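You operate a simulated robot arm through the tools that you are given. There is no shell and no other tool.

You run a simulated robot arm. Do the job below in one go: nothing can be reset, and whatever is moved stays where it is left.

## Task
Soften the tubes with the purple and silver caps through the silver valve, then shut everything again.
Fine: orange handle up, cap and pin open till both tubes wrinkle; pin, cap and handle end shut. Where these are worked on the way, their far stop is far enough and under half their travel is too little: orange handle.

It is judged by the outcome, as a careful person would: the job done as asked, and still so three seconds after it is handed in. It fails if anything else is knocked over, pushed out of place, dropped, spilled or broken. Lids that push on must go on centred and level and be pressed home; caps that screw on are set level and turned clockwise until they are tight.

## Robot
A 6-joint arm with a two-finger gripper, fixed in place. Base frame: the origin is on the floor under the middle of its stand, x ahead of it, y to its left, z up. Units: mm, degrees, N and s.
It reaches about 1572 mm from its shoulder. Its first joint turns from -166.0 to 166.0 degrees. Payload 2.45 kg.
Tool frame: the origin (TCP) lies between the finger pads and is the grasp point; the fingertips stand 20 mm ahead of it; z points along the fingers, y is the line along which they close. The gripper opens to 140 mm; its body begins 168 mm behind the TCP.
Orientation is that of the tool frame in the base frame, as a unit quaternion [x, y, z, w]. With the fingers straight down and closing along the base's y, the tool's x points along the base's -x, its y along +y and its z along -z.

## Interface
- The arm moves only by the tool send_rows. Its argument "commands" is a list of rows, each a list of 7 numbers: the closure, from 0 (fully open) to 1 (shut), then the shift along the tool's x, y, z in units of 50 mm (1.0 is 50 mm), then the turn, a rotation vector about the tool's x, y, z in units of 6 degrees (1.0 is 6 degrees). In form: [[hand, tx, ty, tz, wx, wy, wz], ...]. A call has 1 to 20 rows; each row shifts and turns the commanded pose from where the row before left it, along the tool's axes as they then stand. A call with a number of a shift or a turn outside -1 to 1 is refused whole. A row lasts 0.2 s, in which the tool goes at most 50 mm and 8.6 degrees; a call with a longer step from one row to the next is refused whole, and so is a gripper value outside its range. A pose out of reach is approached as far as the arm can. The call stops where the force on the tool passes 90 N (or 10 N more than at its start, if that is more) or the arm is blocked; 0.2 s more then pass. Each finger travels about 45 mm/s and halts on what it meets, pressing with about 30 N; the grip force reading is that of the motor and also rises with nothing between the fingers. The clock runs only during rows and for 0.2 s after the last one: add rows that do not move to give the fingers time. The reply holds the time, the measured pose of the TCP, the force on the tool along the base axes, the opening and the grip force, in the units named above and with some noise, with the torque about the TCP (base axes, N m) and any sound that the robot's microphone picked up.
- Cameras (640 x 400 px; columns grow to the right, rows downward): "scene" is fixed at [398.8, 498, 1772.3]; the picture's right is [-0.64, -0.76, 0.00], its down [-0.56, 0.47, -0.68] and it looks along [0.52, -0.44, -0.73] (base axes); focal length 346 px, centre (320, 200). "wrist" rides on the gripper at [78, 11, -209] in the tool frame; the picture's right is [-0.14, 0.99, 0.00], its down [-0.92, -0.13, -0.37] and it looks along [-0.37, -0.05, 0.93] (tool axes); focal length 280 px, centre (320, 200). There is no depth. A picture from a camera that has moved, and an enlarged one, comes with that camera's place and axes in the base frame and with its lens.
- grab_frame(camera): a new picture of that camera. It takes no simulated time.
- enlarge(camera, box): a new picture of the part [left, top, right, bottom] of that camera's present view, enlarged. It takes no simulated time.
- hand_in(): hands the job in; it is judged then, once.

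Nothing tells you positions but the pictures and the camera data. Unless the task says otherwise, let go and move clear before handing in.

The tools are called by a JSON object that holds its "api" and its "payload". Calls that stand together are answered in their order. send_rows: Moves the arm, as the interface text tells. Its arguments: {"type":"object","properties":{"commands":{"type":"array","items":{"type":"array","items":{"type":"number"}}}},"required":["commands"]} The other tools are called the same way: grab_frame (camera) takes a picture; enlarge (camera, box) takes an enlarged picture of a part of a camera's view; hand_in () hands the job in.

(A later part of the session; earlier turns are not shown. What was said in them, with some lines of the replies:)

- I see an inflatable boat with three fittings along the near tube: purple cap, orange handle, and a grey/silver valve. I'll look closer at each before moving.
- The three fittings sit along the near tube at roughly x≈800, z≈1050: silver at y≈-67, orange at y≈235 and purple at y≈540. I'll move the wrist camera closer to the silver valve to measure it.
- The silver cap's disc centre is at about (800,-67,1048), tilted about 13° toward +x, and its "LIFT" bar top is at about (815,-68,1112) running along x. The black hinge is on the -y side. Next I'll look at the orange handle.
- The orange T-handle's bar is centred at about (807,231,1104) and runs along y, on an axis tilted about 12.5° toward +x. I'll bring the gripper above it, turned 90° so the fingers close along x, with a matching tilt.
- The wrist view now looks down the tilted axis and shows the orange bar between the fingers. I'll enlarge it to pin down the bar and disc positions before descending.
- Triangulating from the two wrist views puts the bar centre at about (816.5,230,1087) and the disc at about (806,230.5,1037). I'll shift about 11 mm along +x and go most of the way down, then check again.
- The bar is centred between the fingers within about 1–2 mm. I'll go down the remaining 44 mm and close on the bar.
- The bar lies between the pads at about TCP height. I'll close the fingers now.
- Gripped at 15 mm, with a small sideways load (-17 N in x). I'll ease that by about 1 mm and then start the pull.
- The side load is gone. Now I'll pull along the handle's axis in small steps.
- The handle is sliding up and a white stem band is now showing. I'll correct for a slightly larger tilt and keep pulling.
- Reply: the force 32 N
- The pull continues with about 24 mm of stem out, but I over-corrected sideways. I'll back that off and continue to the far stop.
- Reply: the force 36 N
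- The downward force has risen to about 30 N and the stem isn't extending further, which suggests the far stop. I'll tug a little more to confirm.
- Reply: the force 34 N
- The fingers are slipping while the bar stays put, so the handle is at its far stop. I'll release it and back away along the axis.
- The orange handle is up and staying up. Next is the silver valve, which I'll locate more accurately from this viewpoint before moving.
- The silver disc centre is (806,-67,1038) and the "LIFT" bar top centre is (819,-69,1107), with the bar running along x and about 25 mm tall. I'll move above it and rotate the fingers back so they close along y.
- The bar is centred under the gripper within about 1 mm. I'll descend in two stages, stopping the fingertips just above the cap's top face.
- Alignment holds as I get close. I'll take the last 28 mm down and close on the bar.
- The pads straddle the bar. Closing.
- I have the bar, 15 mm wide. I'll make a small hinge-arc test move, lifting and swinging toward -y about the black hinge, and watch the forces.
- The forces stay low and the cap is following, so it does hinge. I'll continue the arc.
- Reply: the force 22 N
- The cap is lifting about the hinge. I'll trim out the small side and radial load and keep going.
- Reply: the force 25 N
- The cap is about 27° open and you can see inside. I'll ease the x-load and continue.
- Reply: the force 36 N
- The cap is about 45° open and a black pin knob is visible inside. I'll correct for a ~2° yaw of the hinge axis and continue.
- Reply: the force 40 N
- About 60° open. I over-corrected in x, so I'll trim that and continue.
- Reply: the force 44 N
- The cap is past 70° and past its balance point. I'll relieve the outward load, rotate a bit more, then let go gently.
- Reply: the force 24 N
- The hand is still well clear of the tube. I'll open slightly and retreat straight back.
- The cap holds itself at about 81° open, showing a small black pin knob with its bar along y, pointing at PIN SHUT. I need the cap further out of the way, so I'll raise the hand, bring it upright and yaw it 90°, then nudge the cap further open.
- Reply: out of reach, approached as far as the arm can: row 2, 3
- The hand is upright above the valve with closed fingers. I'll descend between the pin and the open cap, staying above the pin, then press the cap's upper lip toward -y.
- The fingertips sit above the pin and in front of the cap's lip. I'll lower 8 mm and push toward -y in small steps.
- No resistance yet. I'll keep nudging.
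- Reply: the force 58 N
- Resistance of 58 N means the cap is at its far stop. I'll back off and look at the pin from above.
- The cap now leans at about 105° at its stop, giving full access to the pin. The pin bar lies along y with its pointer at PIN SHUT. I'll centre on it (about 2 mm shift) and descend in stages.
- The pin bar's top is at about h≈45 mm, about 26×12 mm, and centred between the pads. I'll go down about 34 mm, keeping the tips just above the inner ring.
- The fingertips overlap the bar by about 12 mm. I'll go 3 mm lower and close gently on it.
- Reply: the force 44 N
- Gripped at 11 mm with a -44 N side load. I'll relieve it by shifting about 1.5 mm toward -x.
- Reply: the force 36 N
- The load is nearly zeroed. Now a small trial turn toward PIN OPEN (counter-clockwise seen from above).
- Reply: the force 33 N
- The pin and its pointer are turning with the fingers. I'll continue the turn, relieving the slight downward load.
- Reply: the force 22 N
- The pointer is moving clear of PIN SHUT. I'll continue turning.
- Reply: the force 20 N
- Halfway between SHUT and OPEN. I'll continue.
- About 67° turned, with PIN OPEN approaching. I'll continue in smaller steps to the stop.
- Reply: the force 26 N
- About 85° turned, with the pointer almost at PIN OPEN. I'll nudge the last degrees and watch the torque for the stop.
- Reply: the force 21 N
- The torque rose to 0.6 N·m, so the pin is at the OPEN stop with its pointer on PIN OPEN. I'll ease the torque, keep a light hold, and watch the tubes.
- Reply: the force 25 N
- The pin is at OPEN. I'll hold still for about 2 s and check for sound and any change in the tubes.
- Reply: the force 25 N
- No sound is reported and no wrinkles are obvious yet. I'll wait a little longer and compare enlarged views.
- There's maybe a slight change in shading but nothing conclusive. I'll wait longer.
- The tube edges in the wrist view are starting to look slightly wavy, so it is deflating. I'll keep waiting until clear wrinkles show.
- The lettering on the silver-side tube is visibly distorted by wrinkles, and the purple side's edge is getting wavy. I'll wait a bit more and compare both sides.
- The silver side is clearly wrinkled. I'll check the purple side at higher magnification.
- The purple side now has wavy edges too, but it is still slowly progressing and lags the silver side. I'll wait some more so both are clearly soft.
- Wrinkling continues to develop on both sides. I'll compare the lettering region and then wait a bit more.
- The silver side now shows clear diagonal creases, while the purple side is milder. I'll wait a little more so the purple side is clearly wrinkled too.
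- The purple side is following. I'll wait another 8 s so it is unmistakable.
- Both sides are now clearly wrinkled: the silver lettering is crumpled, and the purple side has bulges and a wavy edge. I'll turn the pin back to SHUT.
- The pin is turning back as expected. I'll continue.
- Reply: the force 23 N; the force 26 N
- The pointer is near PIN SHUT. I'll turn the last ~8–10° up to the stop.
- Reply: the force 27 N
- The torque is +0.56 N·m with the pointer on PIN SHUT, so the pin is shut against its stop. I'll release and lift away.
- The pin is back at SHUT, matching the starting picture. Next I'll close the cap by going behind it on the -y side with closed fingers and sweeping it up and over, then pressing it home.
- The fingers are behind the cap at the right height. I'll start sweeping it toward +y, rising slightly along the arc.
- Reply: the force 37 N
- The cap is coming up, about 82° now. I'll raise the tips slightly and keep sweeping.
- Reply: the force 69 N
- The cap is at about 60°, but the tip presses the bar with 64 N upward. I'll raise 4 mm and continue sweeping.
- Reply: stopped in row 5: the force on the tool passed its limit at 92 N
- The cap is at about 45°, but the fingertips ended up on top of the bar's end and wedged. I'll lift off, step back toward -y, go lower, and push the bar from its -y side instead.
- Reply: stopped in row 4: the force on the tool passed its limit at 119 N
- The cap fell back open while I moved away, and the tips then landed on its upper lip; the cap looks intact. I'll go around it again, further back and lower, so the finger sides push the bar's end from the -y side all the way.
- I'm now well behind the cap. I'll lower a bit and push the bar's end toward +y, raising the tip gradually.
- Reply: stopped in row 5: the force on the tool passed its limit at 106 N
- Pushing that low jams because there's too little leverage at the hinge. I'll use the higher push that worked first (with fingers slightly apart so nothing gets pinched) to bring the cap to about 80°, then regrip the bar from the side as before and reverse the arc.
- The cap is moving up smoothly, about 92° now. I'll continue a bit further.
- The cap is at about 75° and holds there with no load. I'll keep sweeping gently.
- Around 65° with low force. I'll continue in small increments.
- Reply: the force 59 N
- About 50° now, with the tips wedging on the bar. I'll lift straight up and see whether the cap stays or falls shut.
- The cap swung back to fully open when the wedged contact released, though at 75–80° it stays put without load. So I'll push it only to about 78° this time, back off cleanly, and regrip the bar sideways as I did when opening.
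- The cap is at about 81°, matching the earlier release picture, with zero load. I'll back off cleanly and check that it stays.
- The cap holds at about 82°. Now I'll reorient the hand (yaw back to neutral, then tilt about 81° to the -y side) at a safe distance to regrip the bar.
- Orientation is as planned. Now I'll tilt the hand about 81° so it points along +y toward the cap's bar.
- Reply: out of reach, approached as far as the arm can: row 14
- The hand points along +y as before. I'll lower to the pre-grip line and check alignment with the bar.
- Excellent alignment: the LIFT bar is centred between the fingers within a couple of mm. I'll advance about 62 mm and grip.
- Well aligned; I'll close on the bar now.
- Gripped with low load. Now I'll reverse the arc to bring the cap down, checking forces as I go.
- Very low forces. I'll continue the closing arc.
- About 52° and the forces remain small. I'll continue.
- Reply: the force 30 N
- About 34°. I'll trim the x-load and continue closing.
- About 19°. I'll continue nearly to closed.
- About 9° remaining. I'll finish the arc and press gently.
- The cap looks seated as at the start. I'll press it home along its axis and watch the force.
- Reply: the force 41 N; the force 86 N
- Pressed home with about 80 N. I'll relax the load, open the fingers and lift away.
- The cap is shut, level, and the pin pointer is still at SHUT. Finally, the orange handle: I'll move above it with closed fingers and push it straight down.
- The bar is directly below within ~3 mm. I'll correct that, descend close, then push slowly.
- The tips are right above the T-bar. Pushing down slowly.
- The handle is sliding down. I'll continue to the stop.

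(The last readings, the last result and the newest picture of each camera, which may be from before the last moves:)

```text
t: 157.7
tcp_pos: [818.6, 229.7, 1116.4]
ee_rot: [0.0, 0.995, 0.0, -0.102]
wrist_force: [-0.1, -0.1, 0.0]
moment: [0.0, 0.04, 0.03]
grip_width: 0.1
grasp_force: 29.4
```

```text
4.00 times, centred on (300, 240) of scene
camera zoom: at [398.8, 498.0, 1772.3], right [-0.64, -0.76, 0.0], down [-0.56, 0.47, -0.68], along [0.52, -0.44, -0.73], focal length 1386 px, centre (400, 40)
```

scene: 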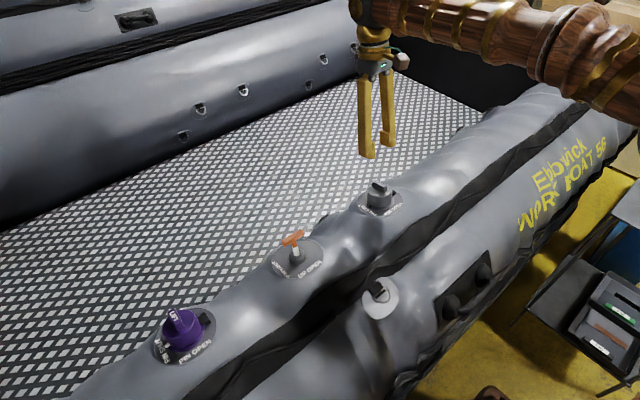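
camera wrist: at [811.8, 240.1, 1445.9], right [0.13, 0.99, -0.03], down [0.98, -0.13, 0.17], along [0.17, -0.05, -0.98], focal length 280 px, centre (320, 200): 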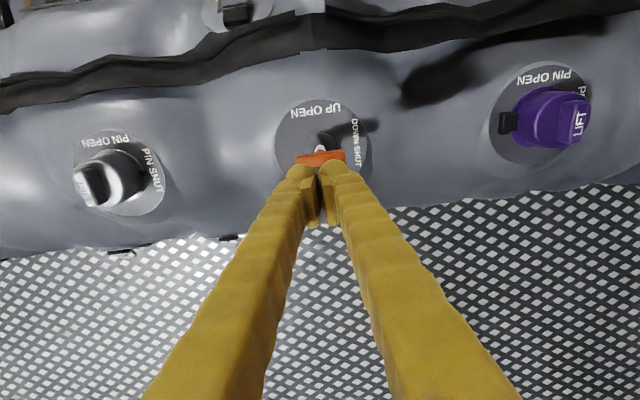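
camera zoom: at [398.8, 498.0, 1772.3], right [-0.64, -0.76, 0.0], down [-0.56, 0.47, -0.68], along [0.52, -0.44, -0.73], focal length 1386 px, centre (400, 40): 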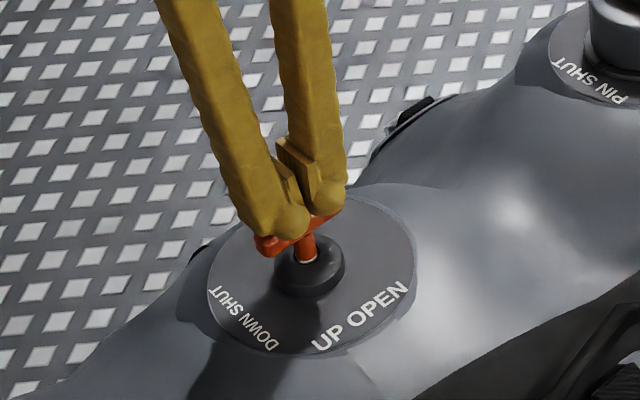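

The white band has disappeared, so it's nearly down. I'll press on until it bottoms out.

{"api": "send_rows", "payload": {"commands": [[1, 0, 0, 0.05, 0, 0, 0], [1, 0, 0, 0.04, 0, 0, 0], [1, 0, 0, 0, 0, 0, 0]]}}

{"api": "enlarge", "payload": {"camera": "scene", "box": [220, 190, 380, 290]}}

```text
t: 158.5
tcp_pos: [817.5, 229.9, 1113.7]
ee_rot: [-0.001, 0.995, 0.0, -0.102]
wrist_force: [4.3, -1.0, 9.4]
moment: [-0.05, -0.1, 0.01]
grip_width: 6.0
grasp_force: 30.4
```

```text
4.00 times, centred on (300, 240) of scene
camera zoom: at [398.8, 498.0, 1772.3], right [-0.64, -0.76, 0.0], down [-0.56, 0.47, -0.68], along [0.52, -0.44, -0.73], focal length 1386 px, centre (400, 40)
```

zoom: 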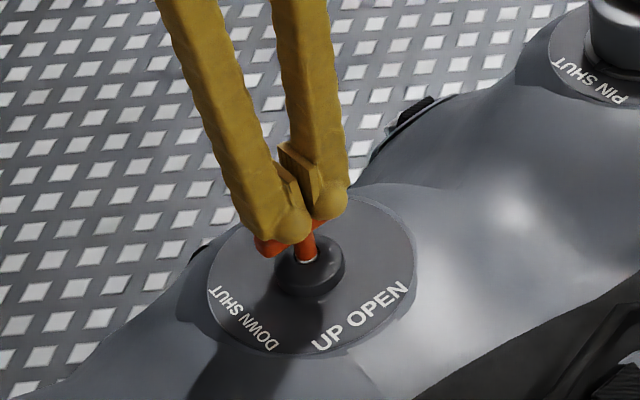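

{"api": "send_rows", "payload": {"commands": [[1, 0, 0, 0.04, 0, 0, 0], [1, 0, 0, 0.04, 0, 0, 0], [1, 0, 0, 0, 0, 0, 0]]}}

{"api": "enlarge", "payload": {"camera": "wrist", "box": [240, 110, 400, 210]}}

```text
t: 159.3
tcp_pos: [817.2, 230.4, 1111.4]
ee_rot: [0.001, 0.995, 0.001, -0.099]
wrist_force: [27.7, -0.2, 80.0]
moment: [0.03, -0.46, 0.01]
grip_width: 6.0
grasp_force: 29.4
```

```text
4.00 times, centred on (320, 160) of wrist
camera zoom: at [782.6, 240.2, 1332.3], right [0.13, 0.99, -0.03], down [0.98, -0.13, 0.18], along [0.17, -0.05, -0.98], focal length 1122 px, centre (320, 360)
```

zoom: 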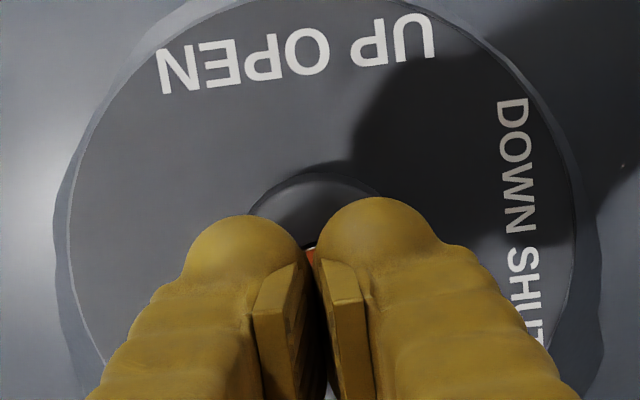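

80 N with no further motion: the handle has bottomed out at DOWN/SHUT. I'll spread the fingers slightly so nothing is pinched and lift away.

{"api": "send_rows", "payload": {"commands": [[0.92, 0, 0, -0.04, 0, 0, 0], [0.88, 0, 0, -0.02, 0, 0, 0], [0.88, 0, 0, 0, 0, 0, 0], [0.88, 0, 0, -0.3, 0, 0, 0], [0.88, 0, 0, -0.7, 0, 0, 0], [0.88, 0, 0, -0.8, 0, 0, 0], [0.88, 0, 0, -0.8, 0, 0, 0], [0.88, 0, 0, 0, 0, 0, 0]]}}

{"api": "grab_frame", "payload": {"camera": "wrist"}}

{"api": "enlarge", "payload": {"camera": "scene", "box": [250, 225, 350, 288]}}

{"api": "enlarge", "payload": {"camera": "scene", "box": [330, 160, 430, 223]}}

{"api": "grab_frame", "payload": {"camera": "scene"}}

```text
t: 161.1
tcp_pos: [846.4, 227.8, 1238.4]
ee_rot: [0.001, 0.995, 0.0, -0.104]
wrist_force: [-0.8, 0.5, 0.9]
moment: [0.04, -0.02, -0.02]
grip_width: 16.8
grasp_force: 0.1
```

```text
taken
camera wrist: at [811.8, 238.4, 1460.0], right [0.13, 0.99, -0.03], down [0.98, -0.13, 0.17], along [0.17, -0.05, -0.98], focal length 280 px, centre (320, 200)
```

wrist: 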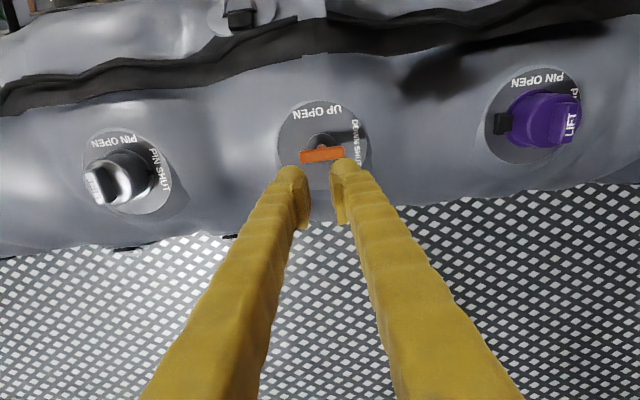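

```text
6.35 times, centred on (300, 256) of scene
camera zoom: at [398.8, 498.0, 1772.3], right [-0.64, -0.76, 0.0], down [-0.56, 0.47, -0.68], along [0.52, -0.44, -0.73], focal length 2200 px, centre (447, -159)
```

zoom: 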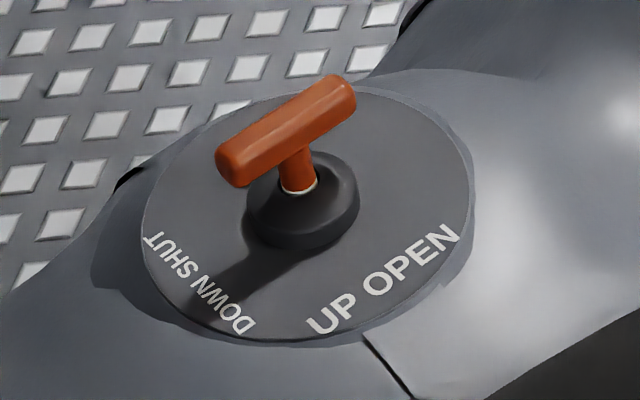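

```text
6.35 times, centred on (380, 192) of scene
camera zoom: at [398.8, 498.0, 1772.3], right [-0.64, -0.76, 0.0], down [-0.56, 0.47, -0.68], along [0.52, -0.44, -0.73], focal length 2200 px, centre (-61, 254)
```

zoom: 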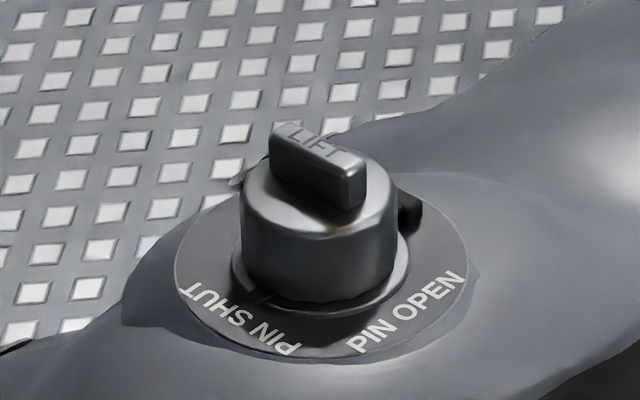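

```text
taken
```

scene: 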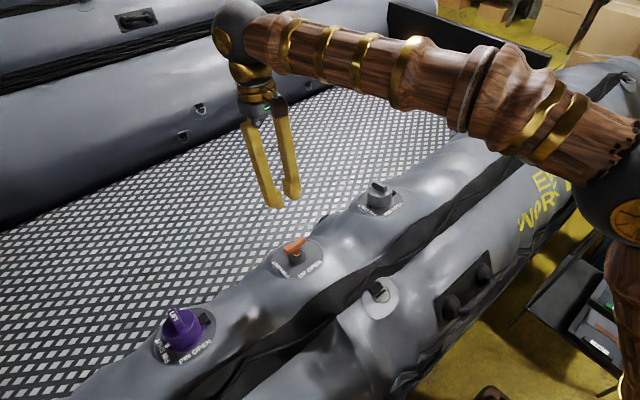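

The handle and cap now match their starting pictures exactly. Before handing in I'll take a closer look at the purple tube to confirm it's really wrinkled.

{"api": "send_rows", "payload": {"commands": [[0.88, 0, 0, -0.8, 0, 0, 0], [0.88, 0, 0.9, -0.3, 0, 0, 0], [0.88, 0, 0.9, 0, 0, 0, 0], [0.88, 0, 0.9, 0, 0, 0, 0], [0.88, 0, 0.9, 0, 0, 0, 0], [0.88, 0, 0, 0, 0, 0, 0]]}}

{"api": "grab_frame", "payload": {"camera": "wrist"}}

{"api": "enlarge", "payload": {"camera": "scene", "box": [0, 240, 260, 400]}}

{"api": "enlarge", "payload": {"camera": "scene", "box": [160, 200, 480, 400]}}

```text
t: 162.5
tcp_pos: [856.4, 409.2, 1292.6]
ee_rot: [0.0, 0.995, -0.001, -0.103]
wrist_force: [-0.2, 0.1, -0.4]
moment: [0.0, -0.01, -0.01]
grip_width: 16.7
grasp_force: 0.1
```

```text
taken
camera wrist: at [822.6, 420.0, 1513.3], right [0.13, 0.99, -0.03], down [0.98, -0.13, 0.17], along [0.17, -0.05, -0.98], focal length 280 px, centre (320, 200)
```

wrist: 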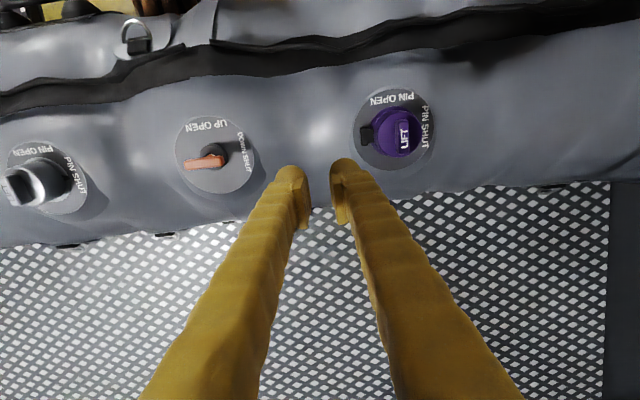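

```text
2.46 times, centred on (130, 320) of scene
camera zoom: at [398.8, 498.0, 1772.3], right [-0.64, -0.76, 0.0], down [-0.56, 0.47, -0.68], along [0.52, -0.44, -0.73], focal length 853 px, centre (788, -95)
```

zoom: 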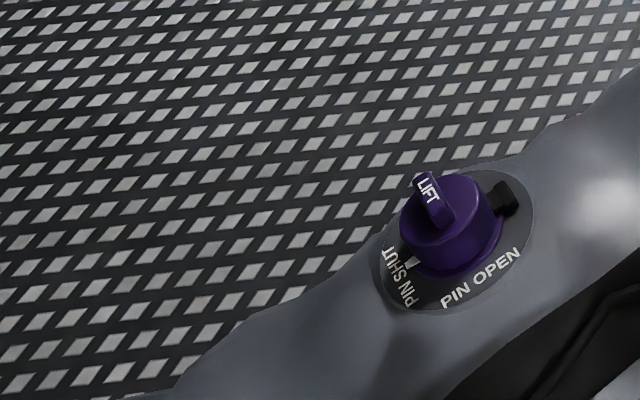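

```text
2.00 times, centred on (320, 300) of scene
camera zoom: at [398.8, 498.0, 1772.3], right [-0.64, -0.76, 0.0], down [-0.56, 0.47, -0.68], along [0.52, -0.44, -0.73], focal length 693 px, centre (320, 0)
```

zoom: 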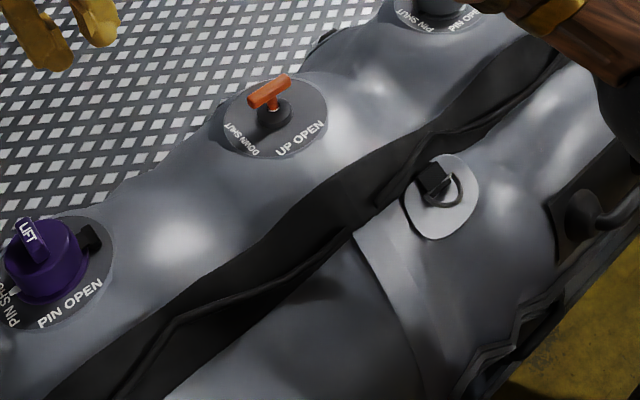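

The purple side shows bulges and a wavy edge. I'll look a bit further along +y to be sure.

{"api": "send_rows", "payload": {"commands": [[0.88, 0.8, 0, -0.3, 0, 0, 0], [0.88, 0.8, 0, 0, 0, 0, 0], [0.88, 0.8, 0.4, 0, 0, 0, 0], [0.88, 0, 0.9, 0, 0, 0, 0], [0.88, 0, 0.9, 0, 0, 0, 0], [0.88, 0, 0.9, 0, 0, 0, 0], [0.88, 0, 0, 0, 0, 0, 0]]}}

{"api": "grab_frame", "payload": {"camera": "wrist"}}

{"api": "grab_frame", "payload": {"camera": "scene"}}

```text
t: 164.1
tcp_pos: [742.0, 563.6, 1330.7]
ee_rot: [0.001, 0.995, 0.001, -0.103]
wrist_force: [-0.7, -0.7, -0.6]
moment: [0.0, -0.02, 0.03]
grip_width: 16.8
grasp_force: 0.0
```

```text
taken
camera wrist: at [707.9, 574.5, 1552.0], right [0.13, 0.99, -0.03], down [0.98, -0.13, 0.17], along [0.17, -0.05, -0.98], focal length 280 px, centre (320, 200)
```

wrist: 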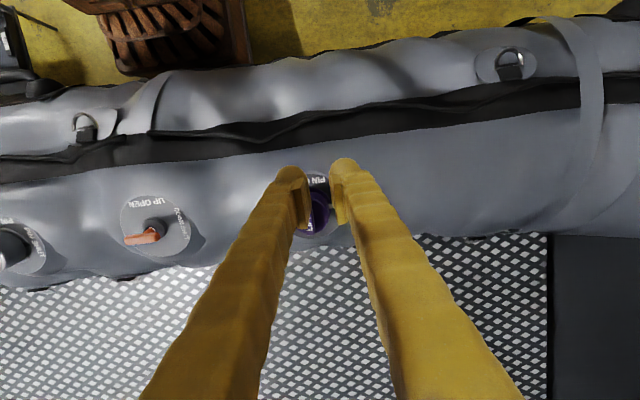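

```text
taken
```

scene: 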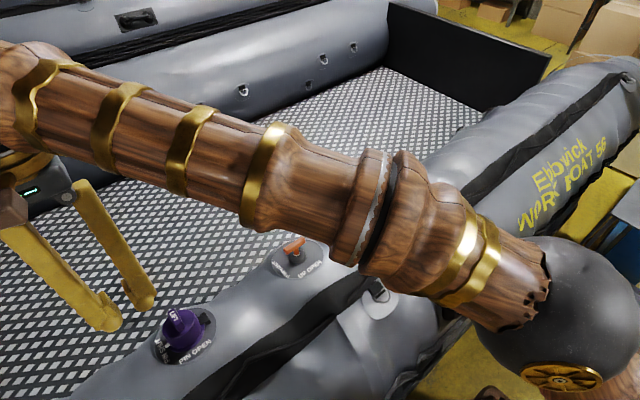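

The purple chamber's outer tube is plainly wrinkled beyond the seam, and the silver side is too. The handle is down, the pin and cap are shut, and the arm is clear of everything, so I'm handing in.

{"api": "hand_in", "payload": {}}

```text
The job is handed in.
```

I softened both tubes through the silver valve until they visibly wrinkled, then shut everything again and handed the job in.

- **Orange handle:** I pulled it up to its far stop, and it stayed up during the let-down. I then pushed it back down until it bottomed out at about 80 N.
- **Silver cap and pin:** I opened the cap fully and turned the pin to the PIN OPEN stop. It stayed open for about 47 s.
- **Tubes:** On the silver side, the hull lettering crumpled and the tube creased. The purple side took longer but was plainly wrinkled past the seam. I never touched the purple cap.
- **Shutting:** I turned the pin back to its SHUT stop. Then I closed the cap and pressed it home with about 80 N. The cap and handle looked the same as in the starting pictures.

The cap took three tries to close. Twice it swung back open, and the fingers pressed on the cap or its bar hard enough to trip the force limit three times, at up to 119 N. I saw no damage, and nothing else was touched or moved.
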